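You operate a simulated robot arm through the tools that you are given. There is no shell and no other tool.

The job below is to be done with a simulated robot arm. You get a single attempt, and the scene is never put back.

JOB
Open the wide drawer of the uplight bench, fetch the large peach frame from there and set it on the lower shelf of the uplight bench, then shut the drawer. Put the large rose frame on the top of the long black case. Take the teal battery marked seventy-two and leave it on the orange cassette. Put the small straw frame on the bench top beside the target board. Take the blue clip on the grey steel table and put it away on the long shelf under the air conditioner. The order is free.

Only the result counts: the job must be done as asked and must still hold three seconds after the hand-in. Knocking over, shifting, dropping, spilling or breaking anything else fails it.

ROBOT AND FRAMES
A 7-joint arm with a two-finger parallel gripper on a trunk, on a base that moves. Base frame: it is fixed to the floor where the robot stands at the start and does not move with it; the origin is under the middle of the robot, x ahead of it, y to its left, z up. Units: mm, rad, N and s.
With the tool pointing down near the work surface it reaches from about 100 to 700 mm from the robot's upright axis, wherever it stands. Its first joint turns from -2.496 to 2.496 rad. Places, roughly: bench top beside the target board (24x32 cm) [3180, 1800, 860]; blue clip (4x4x4 cm) [8000, 1700, 800]; large peach frame [6000, 0, 500]; large rose frame [6000, 0, 750]; long shelf under the air conditioner (14x88 cm) [1640, -2520, 1100]; lower shelf of the uplight bench [5900, 0, 300]; orange cassette [4500, -9750, 1000]; small straw frame [8000, 1250, 750]; teal battery marked seventy-two [4500, -9500, 1000]; top of the long black case [8200, -1100, 500]; wide drawer of the uplight bench [6000, -100, 600]. Payload 1.57 kg.
Tool frame: the origin (TCP) lies between the finger pads and is the grasp point; the fingertips stand 30 mm ahead of it; z points along the fingers, y is the line along which they close. Largest opening 80 mm; finger width 17, thickness 12; the body of the gripper, 40 by 82 mm, starts 80 mm behind the TCP.
Orientation is that of the tool frame in the base frame, as [roll, pitch, yaw] about the fixed x, y, z axes, in that order (R = Rz(yaw) Ry(pitch) Rx(roll)). With the fingers straight down and closing along the base's y, the tool's x points along the base's -x, its y along +y and its z along -z.

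CONTROLS
- The arm moves only by the tool step_arm. Its argument "commands" is a list that holds one entry, the list of rows, each a list of 7 numbers: the turn, a rotation vector about the tool's x, y, z in degrees, then the shift along the tool's x, y, z in mm, then the finger opening in mm, from 0 to 80. In form: [[[rx, ry, rz, dx, dy, dz, fingers], ...]]. A call has 1 to 20 rows; each row shifts and turns the commanded pose from where the row before left it, along the tool's axes as they then stand. A row lasts 0.2 s, in which the tool goes at most 50 mm and 0.15 rad; a call with a longer step from one row to the next is refused whole, and so is a gripper value outside its range. Where a pose cannot be reached the arm comes as near as it can. A force on the tool above 40 N (or 10 N above the force at the start of the call, whichever is more), or a blocked arm, ends the call early, and 0.2 s more pass. Each finger travels about 45 mm/s and halts on what it meets, pressing with about 34 N; the grip force reading is that of the motor and also rises with nothing between the fingers. The clock runs only during rows and for 0.2 s after the last one: add rows that do not move to give the fingers time. The reply holds the time, the measured pose of the TCP, the force on the tool along the base axes, the opening and the grip force, in the units named above and with some noise, with the torque about the TCP (base axes, N m) and any sound that the robot's microphone picked up.
- Cameras (640 x 400 px; columns grow to the right, rows downward): "scene" is now at [50.7, 152.9, 1128.3]; the picture's right is [-0.09, -1.00, 0.00], its down [-0.26, 0.02, -0.97] and it looks along [0.96, -0.09, -0.26] (base axes); focal length 268 px, centre (320, 200). "wrist" rides on the gripper at [72, -7, -122] in the tool frame; the picture's right is [0.09, 1.00, 0.00], its down [-0.84, 0.08, -0.54] and it looks along [-0.54, 0.05, 0.84] (tool axes); focal length 238 px, centre (320, 200). There is no depth. A picture from a camera that has moved, and an enlarged one, comes with that camera's place and axes in the base frame and with its lens. The place of the scene camera against the robot may be out by one fixed shift of up to 25 mm in any direction.
- capture(camera): a new picture of that camera. No time passes.
- slide_trunk(by): slides the trunk up (or, below 0, down) by that many mm; the arm and the scene camera ride with it, the base frame stays. It gives what a move gives, with no picture.
- drive_base(legs): drives the robot by 1 to 6 legs, each [ahead, left, turn to the left] in mm, mm and rad, along the robot's own axes; the way and the turn of a leg run together, so that a leg with both is an arc; at most 1500 mm and 3.142 rad a leg. The arm and the cameras ride along, it lands a little off, and it stops where it bumps. It gives what a move gives.
- aim_head(pan, tilt): turns the head with the scene camera to pan (to the left, within 2.705 rad either way) and tilt (down, from -0.506 to 1.204), counted from straight ahead of the robot. It gives what a move gives.
- close_up(camera, box): a new picture of the part [left, top, right, bottom] of that camera's present view, enlarged. No time passes.
- finish_job(): hands the job in; it is judged then, once.

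Places have to be worked out from the pictures, the camera data and where the tool is seen. Open the gripper and draw the arm clear of the work before you hand the job in, unless the task says otherwise.

The tools are called as a command line: name --argument value ..., lists and objects as JSON in quotes. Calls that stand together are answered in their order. step_arm: Moves the arm, as the interface text tells. Its arguments: {"type":"object","properties":{"commands":{"type":"array","items":{"type":"array","items":{"type":"array","items":{"type":"number"}}}}},"required":["commands"]} The other tools are called the same way: slide_trunk (by) moves the trunk up or down; drive_base (legs) drives the base; aim_head (pan, tilt) turns the head that bears the scene camera; capture (camera) takes a picture; close_up (camera, box) takes an enlarged picture of a part of a camera's view; finish_job () hands the job in.

At the start:

```text
t: 0.0
tool_pos: [493.2, 127.6, 817.7]
tool_rot: [3.141, 0.0, -3.142]
force: [1.1, -0.2, 0.7]
ft_torque: [0.02, -0.03, 0.0]
gripper_width: 79.8
gripper_force: 0.1
trunk travel left (down, up): [-171.0, 39.0]
robot x, y, heading: [-1.0, -2.8, -0.001]
head pan, tilt (commanded): [-0.089, 0.26]
```

scene: 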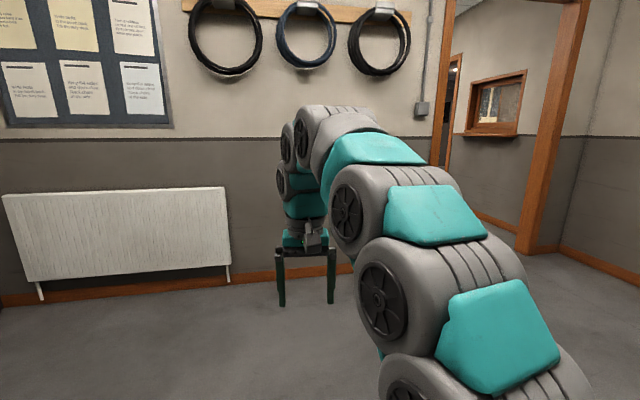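
wrist: 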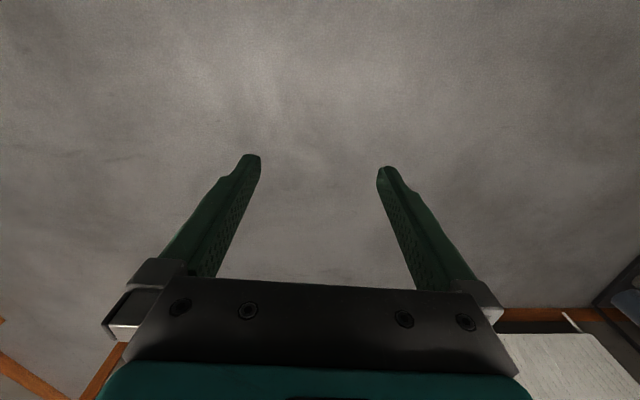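

I'm in a room with a wall ahead and a doorway to the right. I'll look around with the head first to map out the room.

aim_head --pan -0.8 --tilt 0.2

capture --camera "scene"

aim_head --pan -1.7 --tilt 0.2

capture --camera "scene"

aim_head --pan -2.6 --tilt 0.2

capture --camera "scene"

aim_head --pan 0.8 --tilt 0.2

capture --camera "scene"

aim_head --pan 1.7 --tilt 0.2

capture --camera "scene"

aim_head --pan 2.6 --tilt 0.2

capture --camera "scene"

```text
t: 1.1
tool_pos: [492.8, 128.2, 816.7]
tool_rot: [-3.141, 0.0, -3.141]
force: [-0.2, -0.3, -0.4]
ft_torque: [0.03, 0.0, -0.03]
gripper_width: 80.1
gripper_force: 0.1
trunk travel left (down, up): [-171.0, 39.0]
robot x, y, heading: [-0.4, 0.7, 0.0]
head pan, tilt (commanded): [-0.799, 0.201]
```

```text
taken
camera scene: at [22.7, 94.5, 1133.9], right [-0.72, -0.7, 0.0], down [-0.14, 0.14, -0.98], along [0.68, -0.7, -0.2], focal length 268 px, centre (320, 200)
```

scene: 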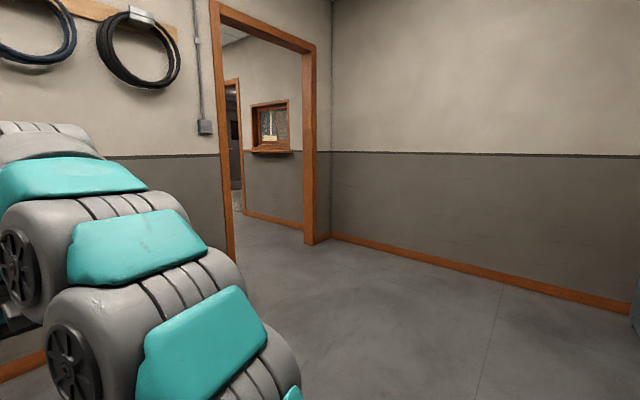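

```text
t: 2.3
tool_pos: [491.8, 127.2, 817.1]
tool_rot: [-3.141, 0.0, 3.141]
force: [-1.0, 0.8, -0.4]
ft_torque: [0.0, -0.02, -0.04]
gripper_width: 79.9
gripper_force: 0.1
trunk travel left (down, up): [-171.0, 39.0]
robot x, y, heading: [-1.0, -0.8, 0.001]
head pan, tilt (commanded): [-1.7, 0.201]
```

```text
taken
camera scene: at [-54.2, 68.8, 1133.9], right [-0.99, 0.13, 0.0], down [0.03, 0.2, -0.98], along [-0.13, -0.97, -0.2], focal length 268 px, centre (320, 200)
```

scene: 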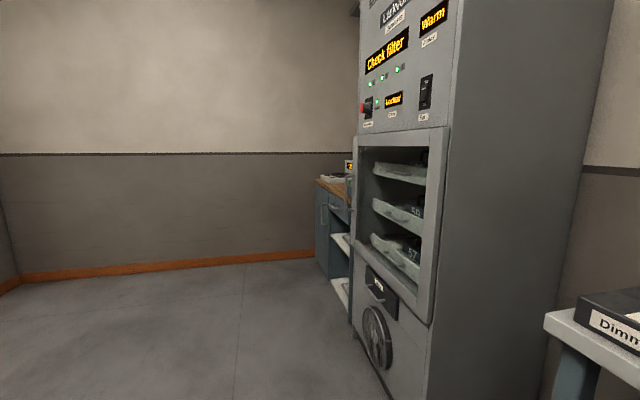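

```text
t: 3.5
tool_pos: [492.6, 127.8, 816.5]
tool_rot: [-3.141, 0.0, 3.141]
force: [-0.1, 0.5, 0.1]
ft_torque: [-0.02, 0.02, 0.0]
gripper_width: 80.2
gripper_force: 0.0
trunk travel left (down, up): [-171.0, 39.0]
robot x, y, heading: [0.5, -2.1, -0.0]
head pan, tilt (commanded): [-2.601, 0.201]
```

```text
taken
camera scene: at [-122.1, 113.2, 1133.9], right [-0.52, 0.86, 0.0], down [0.17, 0.1, -0.98], along [-0.84, -0.51, -0.2], focal length 268 px, centre (320, 200)
```

scene: 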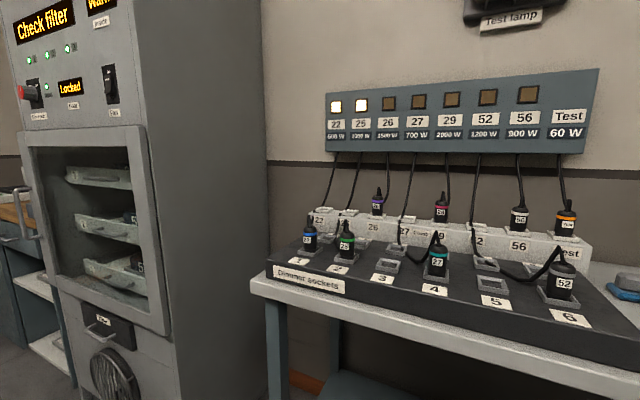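

```text
t: 6.3
tool_pos: [492.9, 127.6, 815.6]
tool_rot: [-3.14, -0.002, 3.142]
force: [-0.3, 0.0, 0.7]
ft_torque: [-0.01, 0.01, 0.0]
gripper_width: 79.9
gripper_force: 0.1
trunk travel left (down, up): [-171.0, 39.0]
robot x, y, heading: [-0.2, -2.7, -0.002]
head pan, tilt (commanded): [0.799, 0.201]
```

```text
taken
camera scene: at [22.7, 228.0, 1133.9], right [0.72, -0.7, 0.0], down [-0.14, -0.14, -0.98], along [0.68, 0.7, -0.2], focal length 268 px, centre (320, 200)
```

scene: 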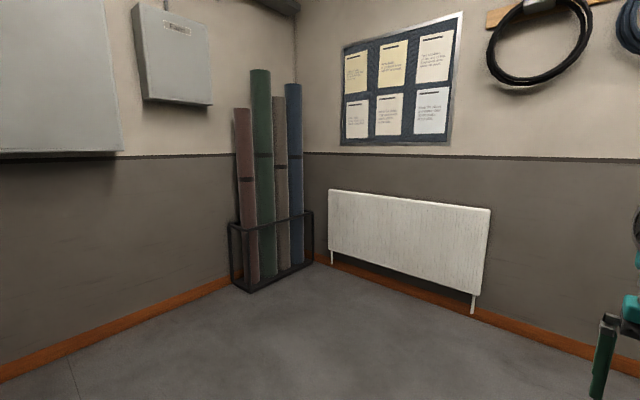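

```text
t: 7.5
tool_pos: [491.6, 127.3, 816.2]
tool_rot: [-3.141, 0.0, 3.14]
force: [-1.0, 0.5, 0.6]
ft_torque: [0.02, 0.01, 0.0]
gripper_width: 80.1
gripper_force: 0.1
trunk travel left (down, up): [-171.0, 39.0]
robot x, y, heading: [2.0, -1.5, -0.001]
head pan, tilt (commanded): [1.7, 0.201]
```

```text
taken
camera scene: at [-54.2, 253.6, 1133.9], right [0.99, 0.13, 0.0], down [0.03, -0.2, -0.98], along [-0.13, 0.97, -0.2], focal length 268 px, centre (320, 200)
```

scene: 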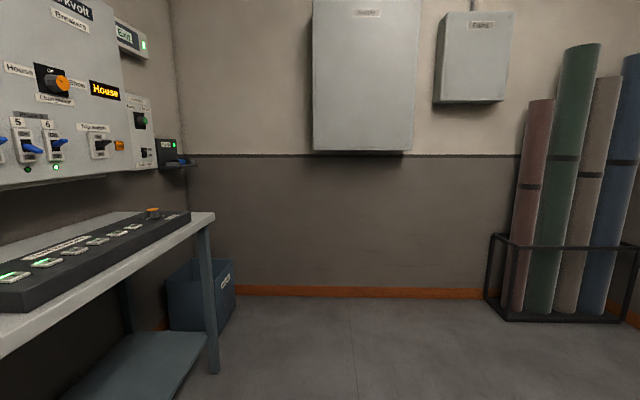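

```text
t: 8.7
tool_pos: [491.7, 127.6, 817.7]
tool_rot: [3.141, 0.001, 3.14]
force: [-0.1, -0.1, 0.5]
ft_torque: [-0.02, 0.0, 0.0]
gripper_width: 80.1
gripper_force: 0.1
trunk travel left (down, up): [-171.0, 39.0]
robot x, y, heading: [-2.3, -1.2, 0.003]
head pan, tilt (commanded): [2.601, 0.201]
```

```text
taken
camera scene: at [-122.1, 209.3, 1133.9], right [0.52, 0.86, 0.0], down [0.17, -0.1, -0.98], along [-0.84, 0.51, -0.2], focal length 268 px, centre (320, 200)
```

scene: 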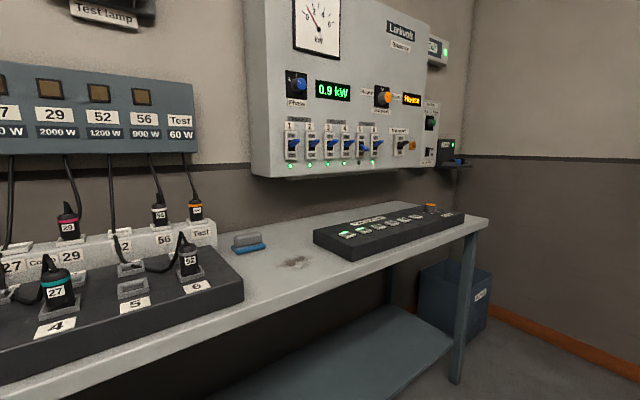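

Room contents: drying/dimmer cabinet, socket table, dimmer board; doorway ahead-right (wall near x≈2400, opening about y −1200…−2250). I'll tuck the arm in closer, then look down at the base and at the door.

step_arm --commands '[[[0, 0, 0, 40, -20, -15, 80], [0, 0, 0, 40, -20, -15, 80], [0, 0, 0, 40, -20, -15, 80], [0, 0, 0, 40, -20, -15, 80], [0, 0, 0, 40, -20, -15, 80], [0, 0, 0, 20, -10, -15, 80]]]'

aim_head --pan -0.65 --tilt 0.2

capture --camera "scene"

aim_head --pan -1.2 --tilt 1.2

capture --camera "scene"

```text
t: 10.1
tool_pos: [326.2, 27.6, 857.9]
tool_rot: [3.141, 0.002, 3.141]
force: [-0.7, -0.1, -1.5]
ft_torque: [-0.03, -0.01, 0.01]
gripper_width: 80.0
gripper_force: 0.0
out of reach, approached as far as the arm can: row 3, 4, 5, 6
trunk travel left (down, up): [-171.0, 39.0]
robot x, y, heading: [-0.7, 0.6, 0.001]
head pan, tilt (commanded): [2.601, 0.201]
```

```text
t: 12.9
tool_pos: [326.0, 27.3, 858.4]
tool_rot: [3.141, 0.0, 3.142]
force: [-0.4, 1.0, -0.6]
ft_torque: [0.04, -0.03, 0.0]
gripper_width: 80.0
gripper_force: 0.0
trunk travel left (down, up): [-171.0, 39.0]
robot x, y, heading: [2.7, -1.2, 0.001]
head pan, tilt (commanded): [-0.649, 0.201]
```

```text
taken
camera scene: at [31.8, 104.9, 1133.9], right [-0.6, -0.8, 0.0], down [-0.16, 0.12, -0.98], along [0.78, -0.59, -0.2], focal length 268 px, centre (320, 200)
```

scene: 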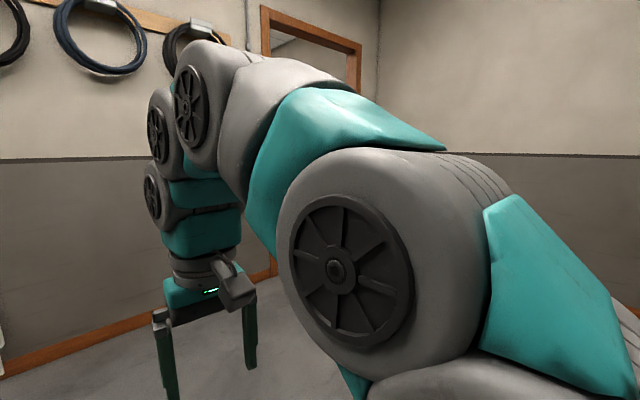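

```text
t: 14.2
tool_pos: [325.3, 27.0, 857.5]
tool_rot: [3.139, 0.0, 3.141]
force: [-1.4, 0.0, 0.2]
ft_torque: [0.02, -0.03, 0.02]
gripper_width: 79.8
gripper_force: 0.0
trunk travel left (down, up): [-171.0, 39.0]
robot x, y, heading: [-1.0, 2.3, 0.001]
head pan, tilt (commanded): [-1.201, 1.201]
```

```text
taken
camera scene: at [-18.1, 105.8, 1056.1], right [-0.92, -0.4, 0.0], down [-0.36, 0.83, -0.42], along [0.17, -0.38, -0.91], focal length 268 px, centre (320, 200)
```

scene: 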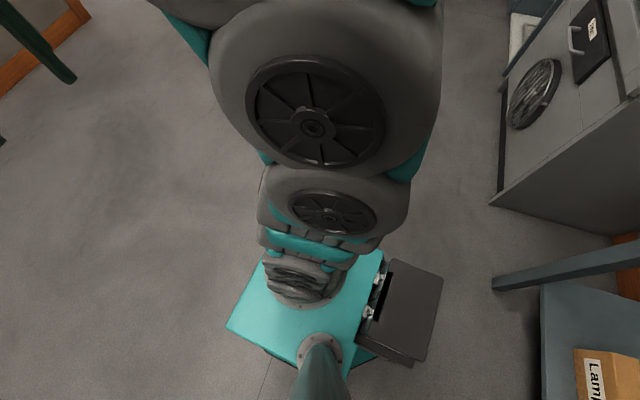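

The arm is tucked at radius ~330 mm; the base is compact with a tray at the rear right. I'll drive forward then sideways toward the doorway and look again.

drive_base --legs '[[1000, 0, 0], [0, -1300, 0]]'

aim_head --pan 0.0 --tilt 0.2

capture --camera "scene"

aim_head --pan -1.57 --tilt 0.2

capture --camera "scene"

aim_head --pan -2.4 --tilt 0.2

capture --camera "scene"

```text
t: 25.6
tool_pos: [1350.6, -1270.0, 857.8]
tool_rot: [-3.14, 0.0, -3.137]
force: [-0.2, 1.3, 0.0]
ft_torque: [-0.02, -0.02, -0.02]
gripper_width: 80.0
gripper_force: 0.0
trunk travel left (down, up): [-171.0, 39.0]
robot x, y, heading: [1024.5, -1299.5, -0.0]
head pan, tilt (commanded): [-1.201, 1.201]
```

```text
t: 27.0
tool_pos: [1351.1, -1269.5, 857.8]
tool_rot: [-3.142, 0.0, -3.137]
force: [-0.5, -0.2, 0.3]
ft_torque: [-0.03, 0.02, 0.01]
gripper_width: 80.2
gripper_force: 0.1
trunk travel left (down, up): [-171.0, 39.0]
robot x, y, heading: [1026.4, -1299.3, 0.007]
head pan, tilt (commanded): [0.0, 0.201]
```

```text
taken
camera scene: at [1075.5, -1136.5, 1133.8], right [0.0, -1.0, 0.0], down [-0.2, 0.0, -0.98], along [0.98, 0.0, -0.2], focal length 268 px, centre (320, 200)
```

scene: 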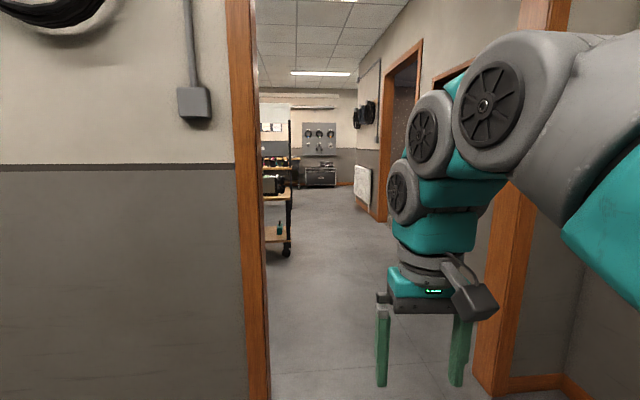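

```text
t: 28.6
tool_pos: [1350.9, -1268.8, 856.7]
tool_rot: [3.141, -0.001, -3.139]
force: [-1.6, -0.1, -0.3]
ft_torque: [0.01, 0.01, 0.01]
gripper_width: 80.0
gripper_force: 0.0
trunk travel left (down, up): [-171.0, 39.0]
robot x, y, heading: [1025.5, -1294.8, 0.006]
head pan, tilt (commanded): [-1.571, 0.201]
```

```text
taken
camera scene: at [982.6, -1230.0, 1133.9], right [-1.0, 0.0, 0.0], down [0.0, 0.2, -0.98], along [0.0, -0.98, -0.2], focal length 268 px, centre (320, 200)
```

scene: 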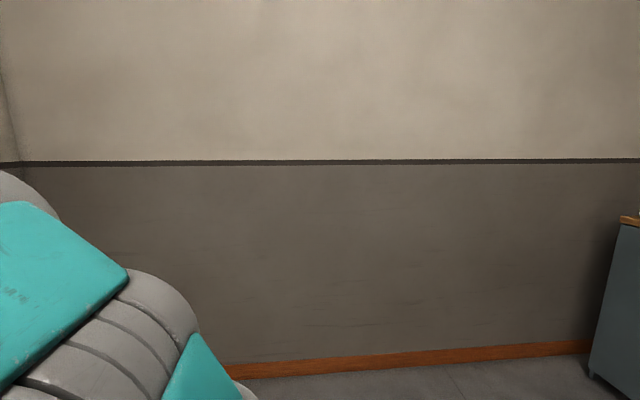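

```text
t: 29.8
tool_pos: [1350.8, -1269.0, 858.3]
tool_rot: [-3.141, 0.0, -3.137]
force: [0.3, -0.8, 0.3]
ft_torque: [0.0, 0.02, -0.01]
gripper_width: 79.9
gripper_force: 0.0
trunk travel left (down, up): [-171.0, 39.0]
robot x, y, heading: [1026.6, -1297.5, 0.008]
head pan, tilt (commanded): [-2.4, 0.201]
```

```text
taken
camera scene: at [913.8, -1200.0, 1133.9], right [-0.68, 0.73, 0.0], down [0.15, 0.14, -0.98], along [-0.72, -0.66, -0.2], focal length 268 px, centre (320, 200)
```

scene: 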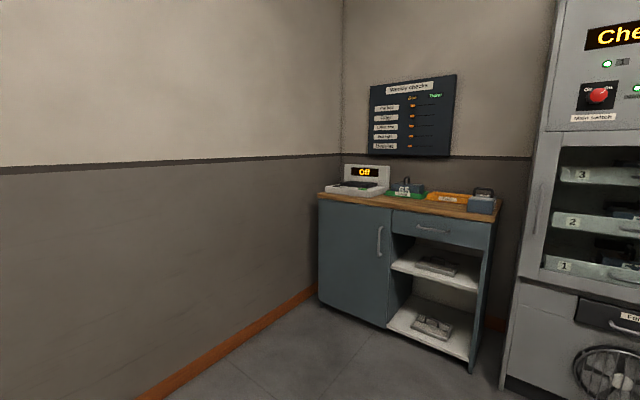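

The doorway is at about x≈2100–2200, y from −900 to −1900, opening to a long room. I'll centre on it and drive through, then look around.

drive_base --legs '[[0, -110, -0.007], [1500, 0, 0]]'

aim_head --pan 0.0 --tilt 0.2

capture --camera "scene"

aim_head --pan 1.0 --tilt 0.2

capture --camera "scene"

aim_head --pan 2.0 --tilt 0.2

capture --camera "scene"

aim_head --pan -1.2 --tilt 0.2

capture --camera "scene"

aim_head --pan -2.2 --tilt 0.2

capture --camera "scene"

```text
t: 38.1
tool_pos: [2874.4, -1380.6, 857.2]
tool_rot: [3.141, 0.001, -3.14]
force: [-0.8, -0.5, -0.6]
ft_torque: [-0.02, 0.01, 0.0]
gripper_width: 79.9
gripper_force: 0.0
trunk travel left (down, up): [-171.0, 39.0]
robot x, y, heading: [2548.7, -1408.4, 0.001]
head pan, tilt (commanded): [-2.4, 0.201]
```

```text
t: 40.3
tool_pos: [2873.4, -1380.6, 856.8]
tool_rot: [-3.141, -0.001, -3.139]
force: [-0.3, 0.0, -0.4]
ft_torque: [-0.02, -0.03, 0.01]
gripper_width: 80.1
gripper_force: 0.1
trunk travel left (down, up): [-171.0, 39.0]
robot x, y, heading: [2548.4, -1407.6, -0.005]
head pan, tilt (commanded): [0.0, 0.201]
```

```text
taken
camera scene: at [2599.0, -1247.0, 1133.9], right [0.0, -1.0, 0.0], down [-0.2, 0.0, -0.98], along [0.98, 0.0, -0.2], focal length 268 px, centre (320, 200)
```

scene: 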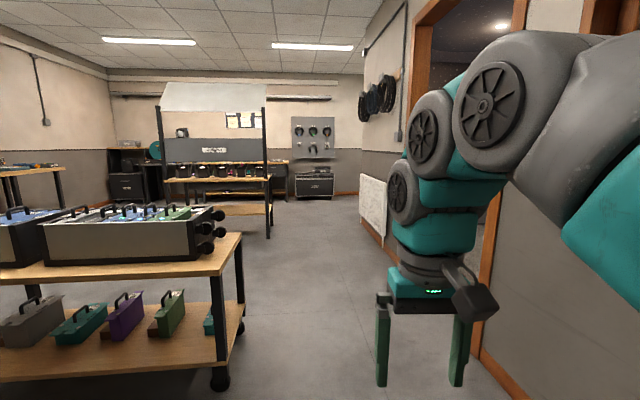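

```text
t: 41.6
tool_pos: [2874.7, -1381.0, 856.7]
tool_rot: [-3.141, 0.0, -3.14]
force: [0.5, -0.4, 0.0]
ft_torque: [-0.01, -0.02, 0.03]
gripper_width: 80.0
gripper_force: 0.0
trunk travel left (down, up): [-171.0, 39.0]
robot x, y, heading: [2547.3, -1410.8, -0.002]
head pan, tilt (commanded): [1.0, 0.201]
```

```text
taken
camera scene: at [2556.2, -1168.6, 1133.9], right [0.84, -0.54, 0.0], down [-0.11, -0.17, -0.98], along [0.53, 0.82, -0.2], focal length 268 px, centre (320, 200)
```

scene: 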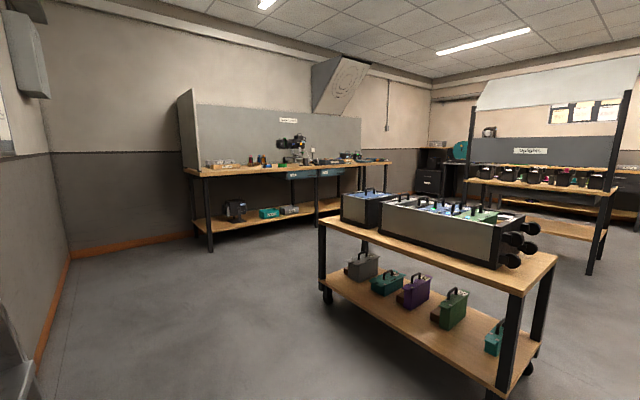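

```text
t: 42.8
tool_pos: [2874.9, -1380.7, 857.8]
tool_rot: [3.141, 0.001, -3.139]
force: [-0.1, 0.1, 0.2]
ft_torque: [-0.01, -0.06, -0.03]
gripper_width: 79.9
gripper_force: 0.1
trunk travel left (down, up): [-171.0, 39.0]
robot x, y, heading: [2549.0, -1406.9, -0.0]
head pan, tilt (commanded): [2.0, 0.201]
```

```text
taken
camera scene: at [2467.1, -1162.3, 1133.9], right [0.91, 0.42, 0.0], down [0.08, -0.18, -0.98], along [-0.41, 0.89, -0.2], focal length 268 px, centre (320, 200)
```

scene: 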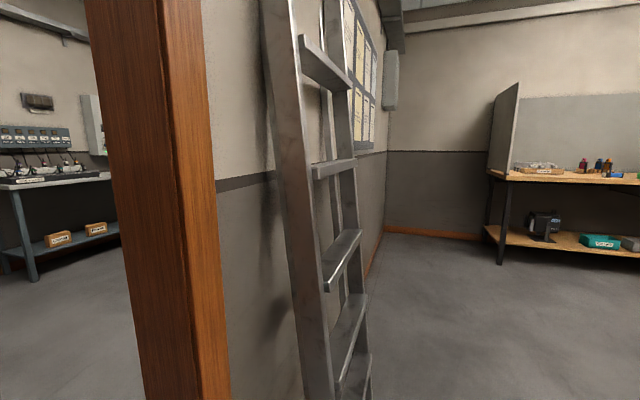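

```text
t: 45.6
tool_pos: [2874.5, -1380.2, 857.5]
tool_rot: [3.142, -0.001, -3.141]
force: [-0.1, 1.0, 0.2]
ft_torque: [0.03, 0.01, -0.03]
gripper_width: 80.4
gripper_force: 0.0
trunk travel left (down, up): [-171.0, 39.0]
robot x, y, heading: [2547.5, -1409.3, -0.004]
head pan, tilt (commanded): [-1.201, 0.201]
```

```text
taken
camera scene: at [2539.7, -1333.9, 1133.9], right [-0.93, -0.36, 0.0], down [-0.07, 0.19, -0.98], along [0.36, -0.91, -0.2], focal length 268 px, centre (320, 200)
```

scene: 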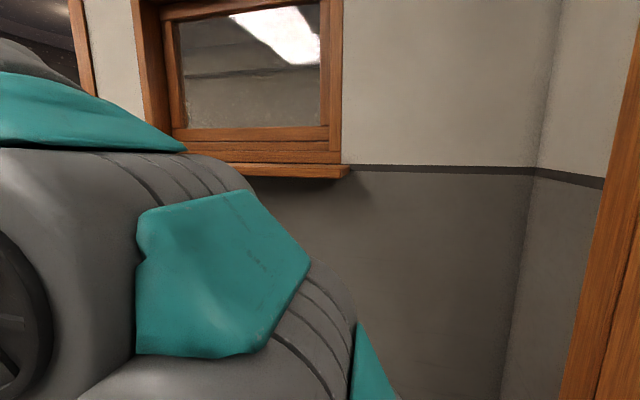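

```text
t: 46.8
tool_pos: [2874.5, -1380.2, 859.3]
tool_rot: [-3.141, 0.0, -3.14]
force: [-0.1, 0.1, -0.2]
ft_torque: [-0.02, 0.02, 0.0]
gripper_width: 79.9
gripper_force: 0.1
trunk travel left (down, up): [-171.0, 39.0]
robot x, y, heading: [2547.2, -1407.3, 0.001]
head pan, tilt (commanded): [-2.201, 0.201]
```

```text
taken
camera scene: at [2451.1, -1322.4, 1133.9], right [-0.81, 0.59, 0.0], down [0.12, 0.16, -0.98], along [-0.58, -0.79, -0.2], focal length 268 px, centre (320, 200)
```

scene: 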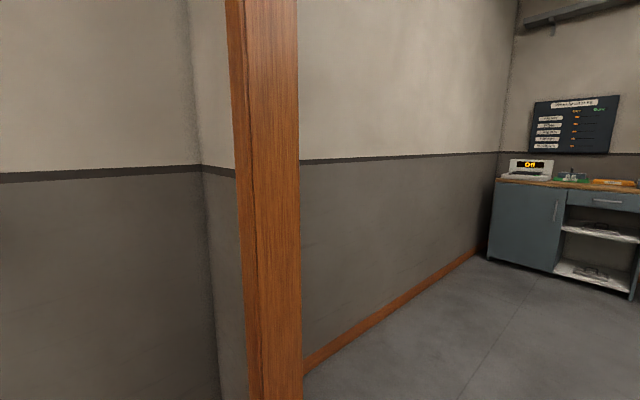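

This is the big workroom: left bench with grey backboard, a cart in the middle, the canopied bench ahead (likely the uplight bench near x≈6000), and a door to the right. I'll drive on and look again.

drive_base --legs '[[1500, 0, 0], [450, 0, 0]]'

aim_head --pan 0.0 --tilt 0.2

capture --camera "scene"

aim_head --pan 0.7 --tilt 0.2

capture --camera "scene"

aim_head --pan -1.2 --tilt 0.2

capture --camera "scene"

aim_head --pan -2.2 --tilt 0.2

capture --camera "scene"

```text
t: 56.6
tool_pos: [4837.7, -1398.5, 858.3]
tool_rot: [-3.141, -0.001, 3.134]
force: [0.3, 0.1, 0.8]
ft_torque: [0.01, 0.0, -0.01]
gripper_width: 79.8
gripper_force: 0.0
trunk travel left (down, up): [-171.0, 39.0]
robot x, y, heading: [4510.1, -1418.0, -0.01]
head pan, tilt (commanded): [-2.201, 0.201]
```

```text
t: 58.7
tool_pos: [4838.1, -1398.9, 857.8]
tool_rot: [3.141, -0.001, 3.133]
force: [0.4, -0.2, 0.1]
ft_torque: [-0.01, 0.01, 0.03]
gripper_width: 80.2
gripper_force: 0.1
trunk travel left (down, up): [-171.0, 39.0]
robot x, y, heading: [4509.2, -1419.8, -0.008]
head pan, tilt (commanded): [0.0, 0.201]
```

```text
taken
camera scene: at [4563.7, -1262.0, 1133.9], right [-0.01, -1.0, 0.0], down [-0.2, 0.0, -0.98], along [0.98, -0.01, -0.2], focal length 268 px, centre (320, 200)
```

scene: 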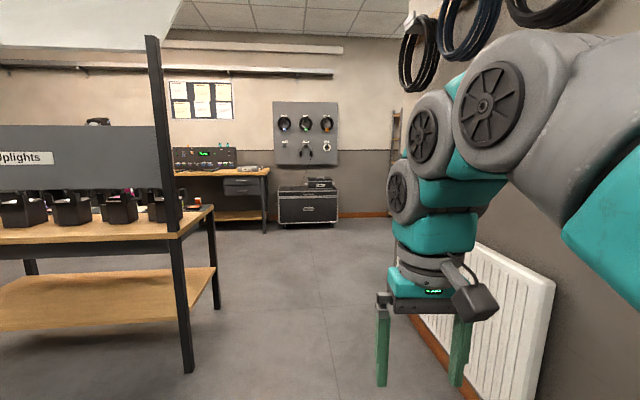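

```text
t: 59.8
tool_pos: [4838.5, -1398.6, 857.2]
tool_rot: [3.141, 0.0, 3.133]
force: [0.0, 0.1, 1.0]
ft_torque: [0.0, 0.0, 0.03]
gripper_width: 79.7
gripper_force: 0.0
trunk travel left (down, up): [-171.0, 39.0]
robot x, y, heading: [4512.4, -1424.0, -0.005]
head pan, tilt (commanded): [0.7, 0.201]
```

```text
taken
camera scene: at [4542.4, -1201.8, 1133.9], right [0.64, -0.77, 0.0], down [-0.15, -0.13, -0.98], along [0.76, 0.62, -0.2], focal length 268 px, centre (320, 200)
```

scene: 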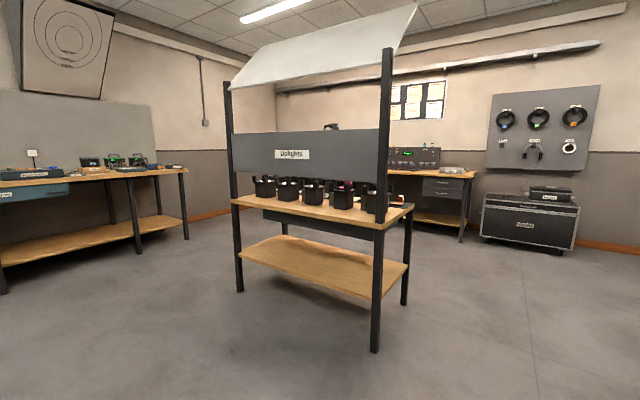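

```text
t: 61.6
tool_pos: [4838.3, -1398.3, 857.8]
tool_rot: [3.141, 0.0, 3.132]
force: [-0.2, 0.7, 1.1]
ft_torque: [0.01, -0.03, 0.05]
gripper_width: 79.9
gripper_force: 0.1
trunk travel left (down, up): [-171.0, 39.0]
robot x, y, heading: [4510.6, -1423.6, -0.006]
head pan, tilt (commanded): [-1.201, 0.201]
```

```text
taken
camera scene: at [4503.4, -1348.2, 1133.9], right [-0.94, -0.35, 0.0], down [-0.07, 0.19, -0.98], along [0.35, -0.92, -0.2], focal length 268 px, centre (320, 200)
```

scene: 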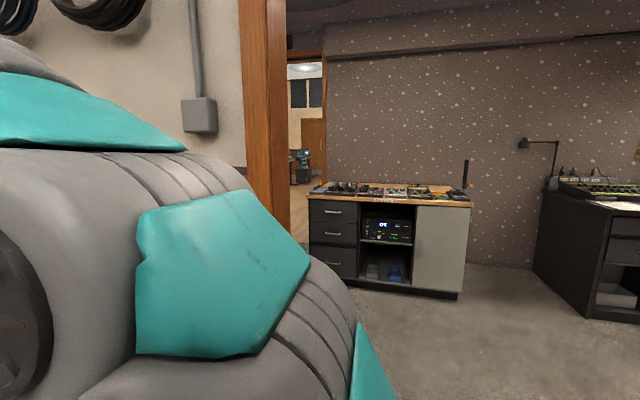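

```text
t: 62.9
tool_pos: [4838.1, -1398.2, 857.3]
tool_rot: [-3.141, 0.0, 3.133]
force: [-0.6, 0.7, -0.5]
ft_torque: [-0.03, 0.02, 0.03]
gripper_width: 79.9
gripper_force: 0.0
trunk travel left (down, up): [-171.0, 39.0]
robot x, y, heading: [4512.4, -1426.1, -0.008]
head pan, tilt (commanded): [-2.201, 0.201]
```

```text
taken
camera scene: at [4414.9, -1335.9, 1133.9], right [-0.8, 0.6, 0.0], down [0.12, 0.16, -0.98], along [-0.58, -0.79, -0.2], focal length 268 px, centre (320, 200)
```

scene: 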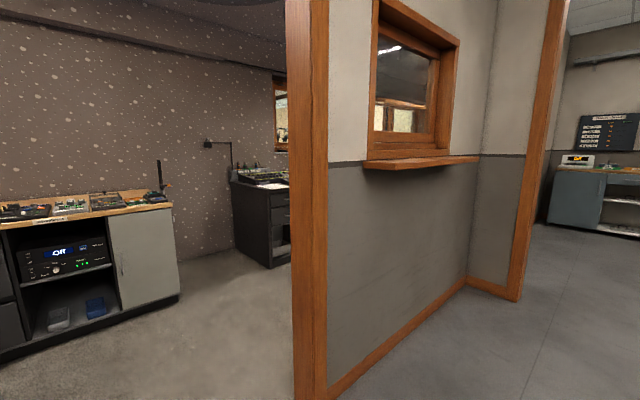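

The canopied bench ("Uplights" sign on its back) spans about x 5740–6280, y ±550, so its working side should face +x. I'll drive past it along the right wall and look back.

drive_base --legs '[[1400, 20, 0.008], [1000, 0, 0]]'

aim_head --pan 0.0 --tilt 0.25

capture --camera "scene"

aim_head --pan 0.9 --tilt 0.25

capture --camera "scene"

aim_head --pan 2.1 --tilt 0.3

capture --camera "scene"

```text
t: 74.7
tool_pos: [7242.1, -1423.9, 858.7]
tool_rot: [-3.141, 0.001, 3.123]
force: [0.2, 0.0, 0.2]
ft_torque: [0.01, 0.01, 0.0]
gripper_width: 80.1
gripper_force: 0.1
trunk travel left (down, up): [-171.0, 39.0]
robot x, y, heading: [6918.0, -1445.1, -0.022]
head pan, tilt (commanded): [-2.201, 0.201]
```

```text
t: 76.8
tool_pos: [7240.8, -1423.7, 856.3]
tool_rot: [-3.141, 0.001, 3.121]
force: [0.5, -0.4, -0.2]
ft_torque: [0.0, 0.0, 0.01]
gripper_width: 79.7
gripper_force: 0.1
trunk travel left (down, up): [-171.0, 39.0]
robot x, y, heading: [6918.4, -1445.9, -0.018]
head pan, tilt (commanded): [0.0, 0.25]
```

```text
taken
camera scene: at [6969.1, -1284.6, 1129.3], right [-0.02, -1.0, 0.0], down [-0.25, 0.01, -0.97], along [0.97, -0.02, -0.25], focal length 268 px, centre (320, 200)
```

scene: 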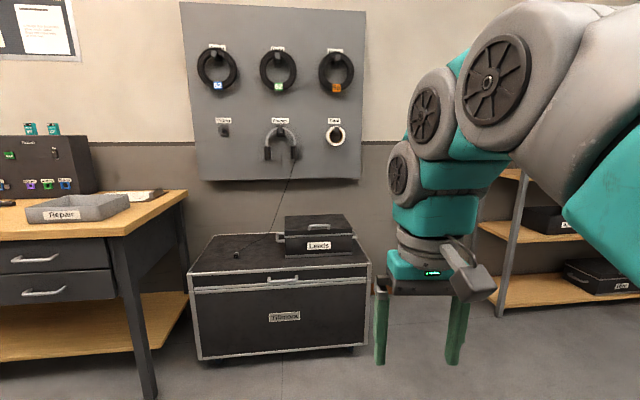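

```text
t: 78.0
tool_pos: [7241.8, -1424.7, 858.2]
tool_rot: [-3.141, -0.001, 3.123]
force: [0.4, 0.2, 0.0]
ft_torque: [0.01, -0.01, 0.01]
gripper_width: 79.7
gripper_force: 0.0
trunk travel left (down, up): [-171.0, 39.0]
robot x, y, heading: [6918.8, -1441.9, -0.016]
head pan, tilt (commanded): [0.901, 0.25]
```

```text
taken
camera scene: at [6935.3, -1210.7, 1129.3], right [0.77, -0.64, 0.0], down [-0.16, -0.19, -0.97], along [0.62, 0.75, -0.25], focal length 268 px, centre (320, 200)
```

scene: 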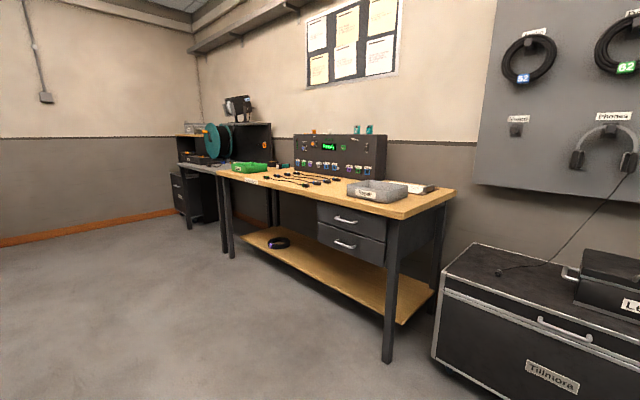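

```text
t: 79.4
tool_pos: [7240.9, -1423.9, 857.7]
tool_rot: [3.14, 0.0, 3.121]
force: [1.2, 0.3, -0.3]
ft_torque: [0.0, -0.01, 0.0]
gripper_width: 79.9
gripper_force: 0.1
trunk travel left (down, up): [-171.0, 39.0]
robot x, y, heading: [6914.9, -1448.0, -0.02]
head pan, tilt (commanded): [2.1, 0.3]
```

```text
taken
camera scene: at [6830.3, -1201.1, 1124.6], right [0.87, 0.49, 0.0], down [0.14, -0.26, -0.96], along [-0.46, 0.83, -0.3], focal length 268 px, centre (320, 200)
```

scene: 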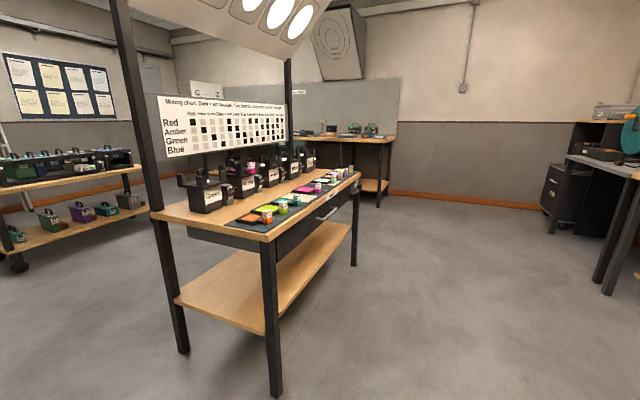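

The uplight bench's working side indeed faces +x with a wide drawer and coloured frames on top. I'll zoom in on the bench top, the black case and the steel table in the corner.

close_up --camera "scene" --box '[140, 130, 380, 280]'

aim_head --pan 1.3 --tilt 0.2

close_up --camera "scene" --box '[260, 100, 640, 337]'

```text
2.67 times, centred on (260, 205) of scene
camera zoom: at [6830.3, -1201.1, 1124.6], right [0.87, 0.49, 0.0], down [0.14, -0.26, -0.96], along [-0.46, 0.83, -0.3], focal length 714 px, centre (480, 187)
```

zoom: 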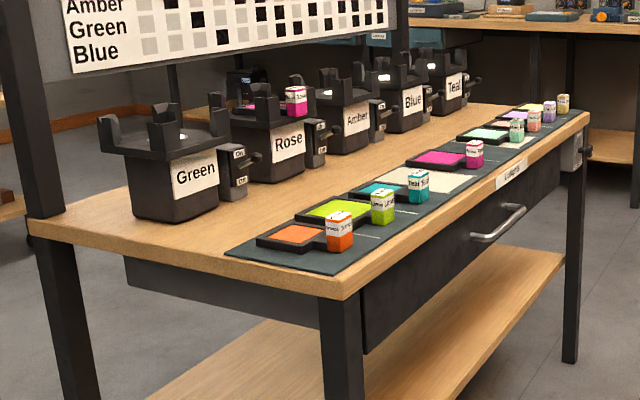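

```text
t: 80.5
tool_pos: [7241.5, -1424.6, 857.0]
tool_rot: [-3.141, 0.0, 3.123]
force: [0.1, -0.4, 0.1]
ft_torque: [-0.01, 0.0, -0.01]
gripper_width: 80.0
gripper_force: 0.1
trunk travel left (down, up): [-171.0, 39.0]
robot x, y, heading: [6911.2, -1443.8, -0.017]
head pan, tilt (commanded): [1.3, 0.201]
```

```text
1.68 times, centred on (450, 218) of scene
camera zoom: at [6902.4, -1193.4, 1133.9], right [0.96, -0.29, 0.0], down [-0.06, -0.19, -0.98], along [0.28, 0.94, -0.2], focal length 451 px, centre (101, 169)
```

zoom: 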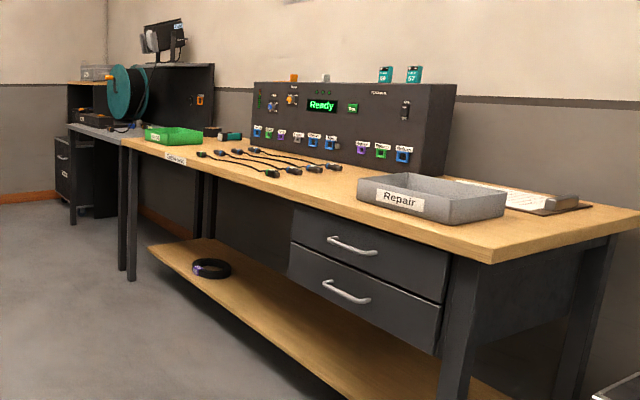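

The frames on the bench mat each have a coloured gel plate and a labelled block; one pink one also sits on the Rose uplight. I'll drive in front of the bench, turn to face it and inspect closely.

drive_base --legs '[[50, 1350, 0.02], [0, 0, 3.1416]]'

aim_head --pan 0.0 --tilt 0.35

capture --camera "scene"

capture --camera "wrist"

```text
refused: 3.1416 is not a number from -3.14159 to 3.14159
```

```text
t: 82.0
tool_pos: [7240.9, -1423.1, 856.8]
tool_rot: [3.141, -0.001, 3.122]
force: [0.4, -0.1, 0.2]
ft_torque: [0.0, -0.02, 0.0]
gripper_width: 79.9
gripper_force: 0.1
trunk travel left (down, up): [-171.0, 39.0]
robot x, y, heading: [6916.9, -1447.4, -0.02]
head pan, tilt (commanded): [0.0, 0.351]
```

```text
taken
camera scene: at [6968.8, -1284.5, 1119.9], right [-0.02, -1.0, 0.0], down [-0.34, 0.01, -0.94], along [0.94, -0.02, -0.34], focal length 268 px, centre (320, 200)
```

scene: 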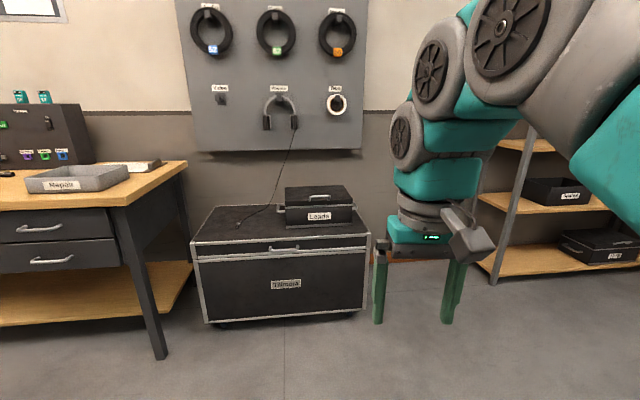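

```text
taken
camera wrist: at [7169.5, -1429.1, 979.4], right [-0.07, 1.0, 0.0], down [0.84, 0.06, 0.54], along [0.54, 0.04, -0.84], focal length 238 px, centre (320, 200)
```

wrist: 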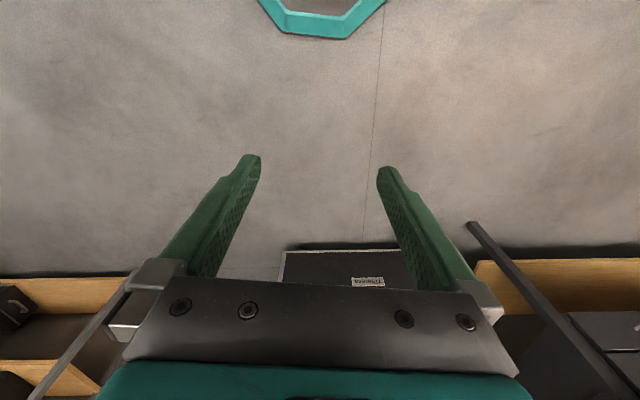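

The turn value was just over the limit; I'll resend the drive with 3.14.

drive_base --legs '[[50, 1350, 0.02], [0, 0, 3.14]]'

aim_head --pan 0.0 --tilt 0.35

capture --camera "scene"

capture --camera "wrist"

```text
t: 96.0
tool_pos: [6642.1, -123.0, 858.5]
tool_rot: [3.139, 0.0, -0.012]
force: [0.1, 0.5, -0.4]
ft_torque: [0.01, 0.01, -0.01]
gripper_width: 79.9
gripper_force: 0.1
trunk travel left (down, up): [-171.0, 39.0]
robot x, y, heading: [6964.9, -94.7, 3.127]
head pan, tilt (commanded): [0.0, 0.351]
```

```text
t: 96.6
tool_pos: [6643.3, -122.8, 858.2]
tool_rot: [3.141, 0.002, -0.013]
force: [0.4, 0.7, 0.4]
ft_torque: [0.02, -0.03, 0.01]
gripper_width: 79.8
gripper_force: 0.1
trunk travel left (down, up): [-171.0, 39.0]
robot x, y, heading: [6970.6, -100.4, 3.132]
head pan, tilt (commanded): [0.0, 0.351]
```

```text
taken
camera scene: at [6931.4, -237.6, 1119.9], right [0.01, 1.0, 0.0], down [0.34, 0.0, -0.94], along [-0.94, 0.01, -0.34], focal length 268 px, centre (320, 200)
```

scene: 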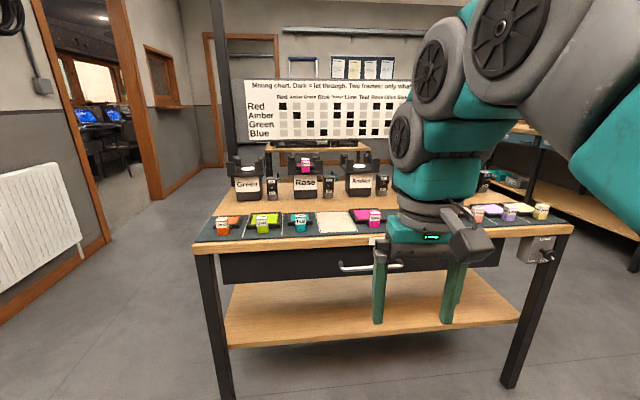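

```text
taken
camera wrist: at [6714.4, -116.7, 979.4], right [0.08, -1.0, 0.0], down [-0.84, -0.07, 0.54], along [-0.54, -0.04, -0.84], focal length 238 px, centre (320, 200)
```

wrist: 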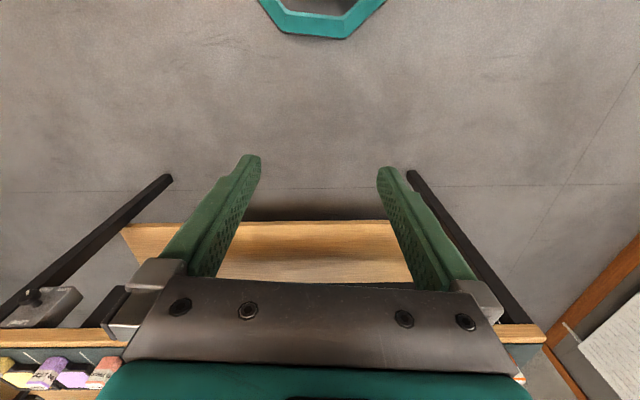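

Now facing the bench. I'll zoom in on the bench top frames, chart and drawer.

close_up --camera "scene" --box '[190, 140, 400, 271]'

close_up --camera "scene" --box '[400, 140, 610, 271]'

close_up --camera "scene" --box '[230, 60, 420, 179]'

```text
3.05 times, centred on (295, 206) of scene
camera zoom: at [6931.4, -237.6, 1119.9], right [0.01, 1.0, 0.0], down [0.34, 0.0, -0.94], along [-0.94, 0.01, -0.34], focal length 816 px, centre (396, 183)
```

zoom: 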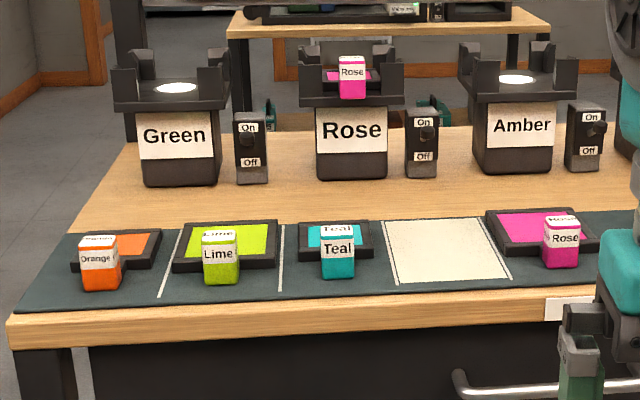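

```text
3.05 times, centred on (505, 206) of scene
camera zoom: at [6931.4, -237.6, 1119.9], right [0.01, 1.0, 0.0], down [0.34, 0.0, -0.94], along [-0.94, 0.01, -0.34], focal length 816 px, centre (-244, 183)
```

zoom: 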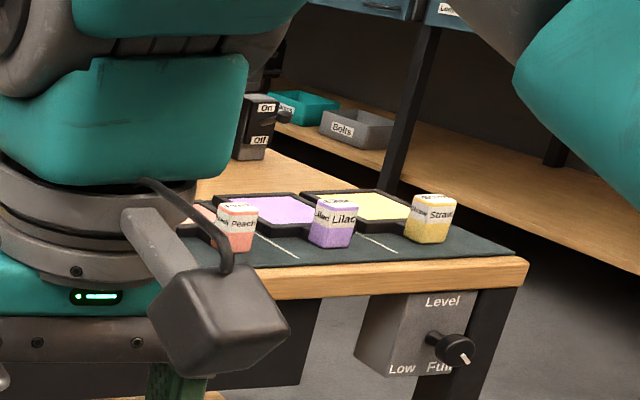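

```text
3.36 times, centred on (325, 120) of scene
camera zoom: at [6931.4, -237.6, 1119.9], right [0.01, 1.0, 0.0], down [0.34, 0.0, -0.94], along [-0.94, 0.01, -0.34], focal length 900 px, centre (303, 471)
```

zoom: 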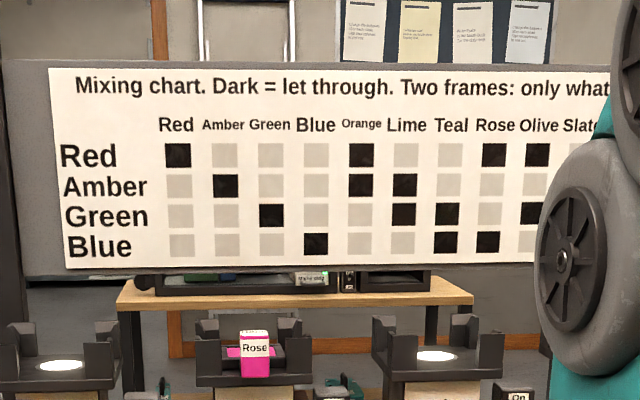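

The large rose frame is on the mat right of the blank card (a small rose frame sits on the Rose uplight). Now I'll zoom on the drawer handle and the fingertips to calibrate the scene camera.

close_up --camera "scene" --box '[300, 220, 492, 340]'

close_up --camera "scene" --box '[190, 230, 382, 350]'

```text
3.33 times, centred on (396, 280) of scene
camera zoom: at [6931.4, -237.6, 1119.9], right [0.01, 1.0, 0.0], down [0.34, 0.0, -0.94], along [-0.94, 0.01, -0.34], focal length 892 px, centre (67, -67)
```

zoom: 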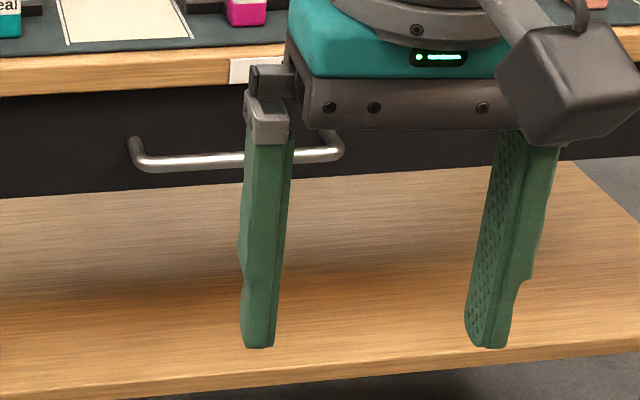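

```text
3.33 times, centred on (286, 290) of scene
camera zoom: at [6931.4, -237.6, 1119.9], right [0.01, 1.0, 0.0], down [0.34, 0.0, -0.94], along [-0.94, 0.01, -0.34], focal length 892 px, centre (433, -100)
```

zoom: 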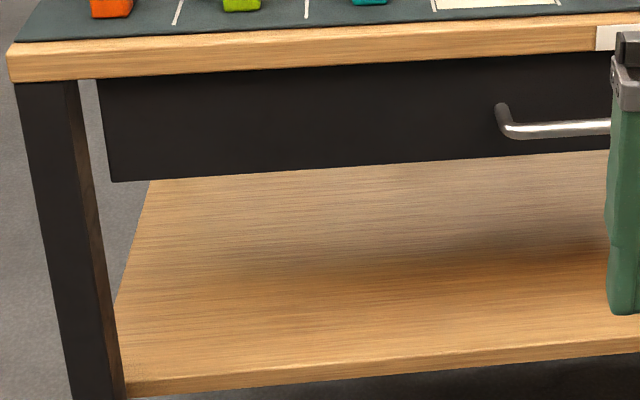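

The handle is a horizontal bar ~170 mm long centred near y≈−100, just under the table edge. I'll drive a bit closer and slide the trunk, then use the wrist camera for exact measurement.

drive_base --legs '[[120, 0, 0.01]]'

aim_head --pan 0.0 --tilt 1.2

capture --camera "scene"

capture --camera "wrist"

```text
t: 97.8
tool_pos: [6521.7, -125.1, 857.2]
tool_rot: [3.141, 0.001, 0.0]
force: [-0.6, -0.8, -0.3]
ft_torque: [0.0, 0.0, 0.0]
gripper_width: 79.9
gripper_force: 0.1
trunk travel left (down, up): [-171.0, 39.0]
robot x, y, heading: [6847.5, -101.6, 3.141]
head pan, tilt (commanded): [0.0, 0.351]
```

```text
t: 99.0
tool_pos: [6521.2, -123.9, 858.1]
tool_rot: [3.141, -0.001, -0.003]
force: [1.0, -0.2, -1.0]
ft_torque: [0.0, -0.01, 0.0]
gripper_width: 80.1
gripper_force: 0.0
trunk travel left (down, up): [-171.0, 39.0]
robot x, y, heading: [6847.5, -96.9, 3.141]
head pan, tilt (commanded): [0.0, 1.201]
```

```text
taken
camera scene: at [6848.8, -237.2, 1052.5], right [0.0, 1.0, 0.0], down [0.93, 0.0, -0.36], along [-0.36, 0.0, -0.93], focal length 268 px, centre (320, 200)
```

scene: 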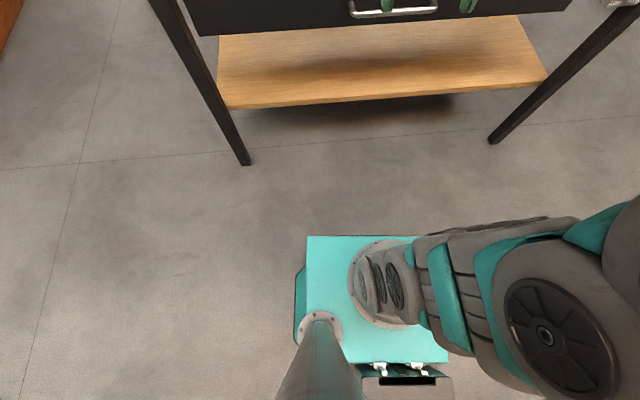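

```text
taken
camera wrist: at [6593.5, -118.1, 979.5], right [0.09, -1.0, 0.0], down [-0.84, -0.08, 0.54], along [-0.54, -0.05, -0.84], focal length 238 px, centre (320, 200)
```

wrist: 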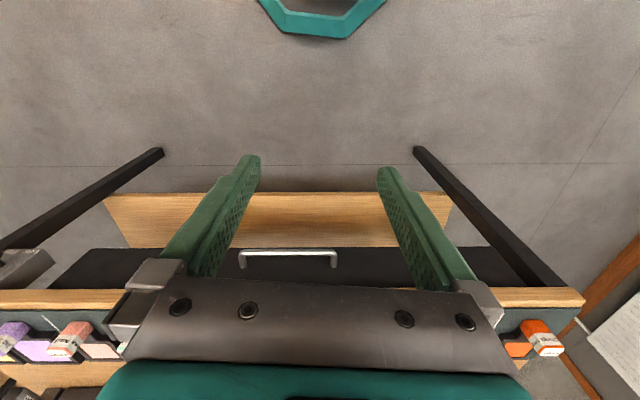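

From the wrist view the handle bar is between the fingers around y≈−90. I'll move the tool 140 mm toward the bench for a second view to triangulate heights.

step_arm --commands '[[[0, 0, 0, -35, 0, 0, 80], [0, 0, 0, -35, 0, 0, 80], [0, 0, 0, -35, 0, 0, 80], [0, 0, 0, -35, 0, 0, 80]]]'

capture --camera "wrist"

```text
t: 100.0
tool_pos: [6369.0, -121.9, 837.9]
tool_rot: [-3.14, 0.002, 0.0]
force: [0.9, 0.8, -0.1]
ft_torque: [0.0, 0.03, -0.01]
gripper_width: 79.9
gripper_force: 0.0
out of reach, approached as far as the arm can: row 2, 3
trunk travel left (down, up): [-171.0, 39.0]
robot x, y, heading: [6847.2, -98.5, 3.138]
head pan, tilt (commanded): [0.0, 1.201]
```

```text
taken
camera wrist: at [6441.3, -115.8, 958.8], right [0.09, -1.0, 0.0], down [-0.84, -0.08, 0.54], along [-0.54, -0.05, -0.84], focal length 238 px, centre (320, 200)
```

wrist: 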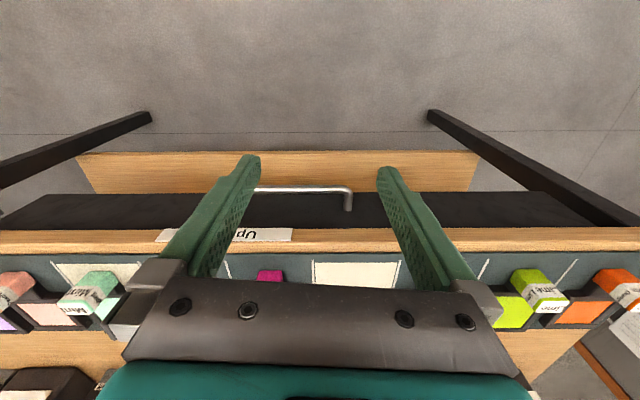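

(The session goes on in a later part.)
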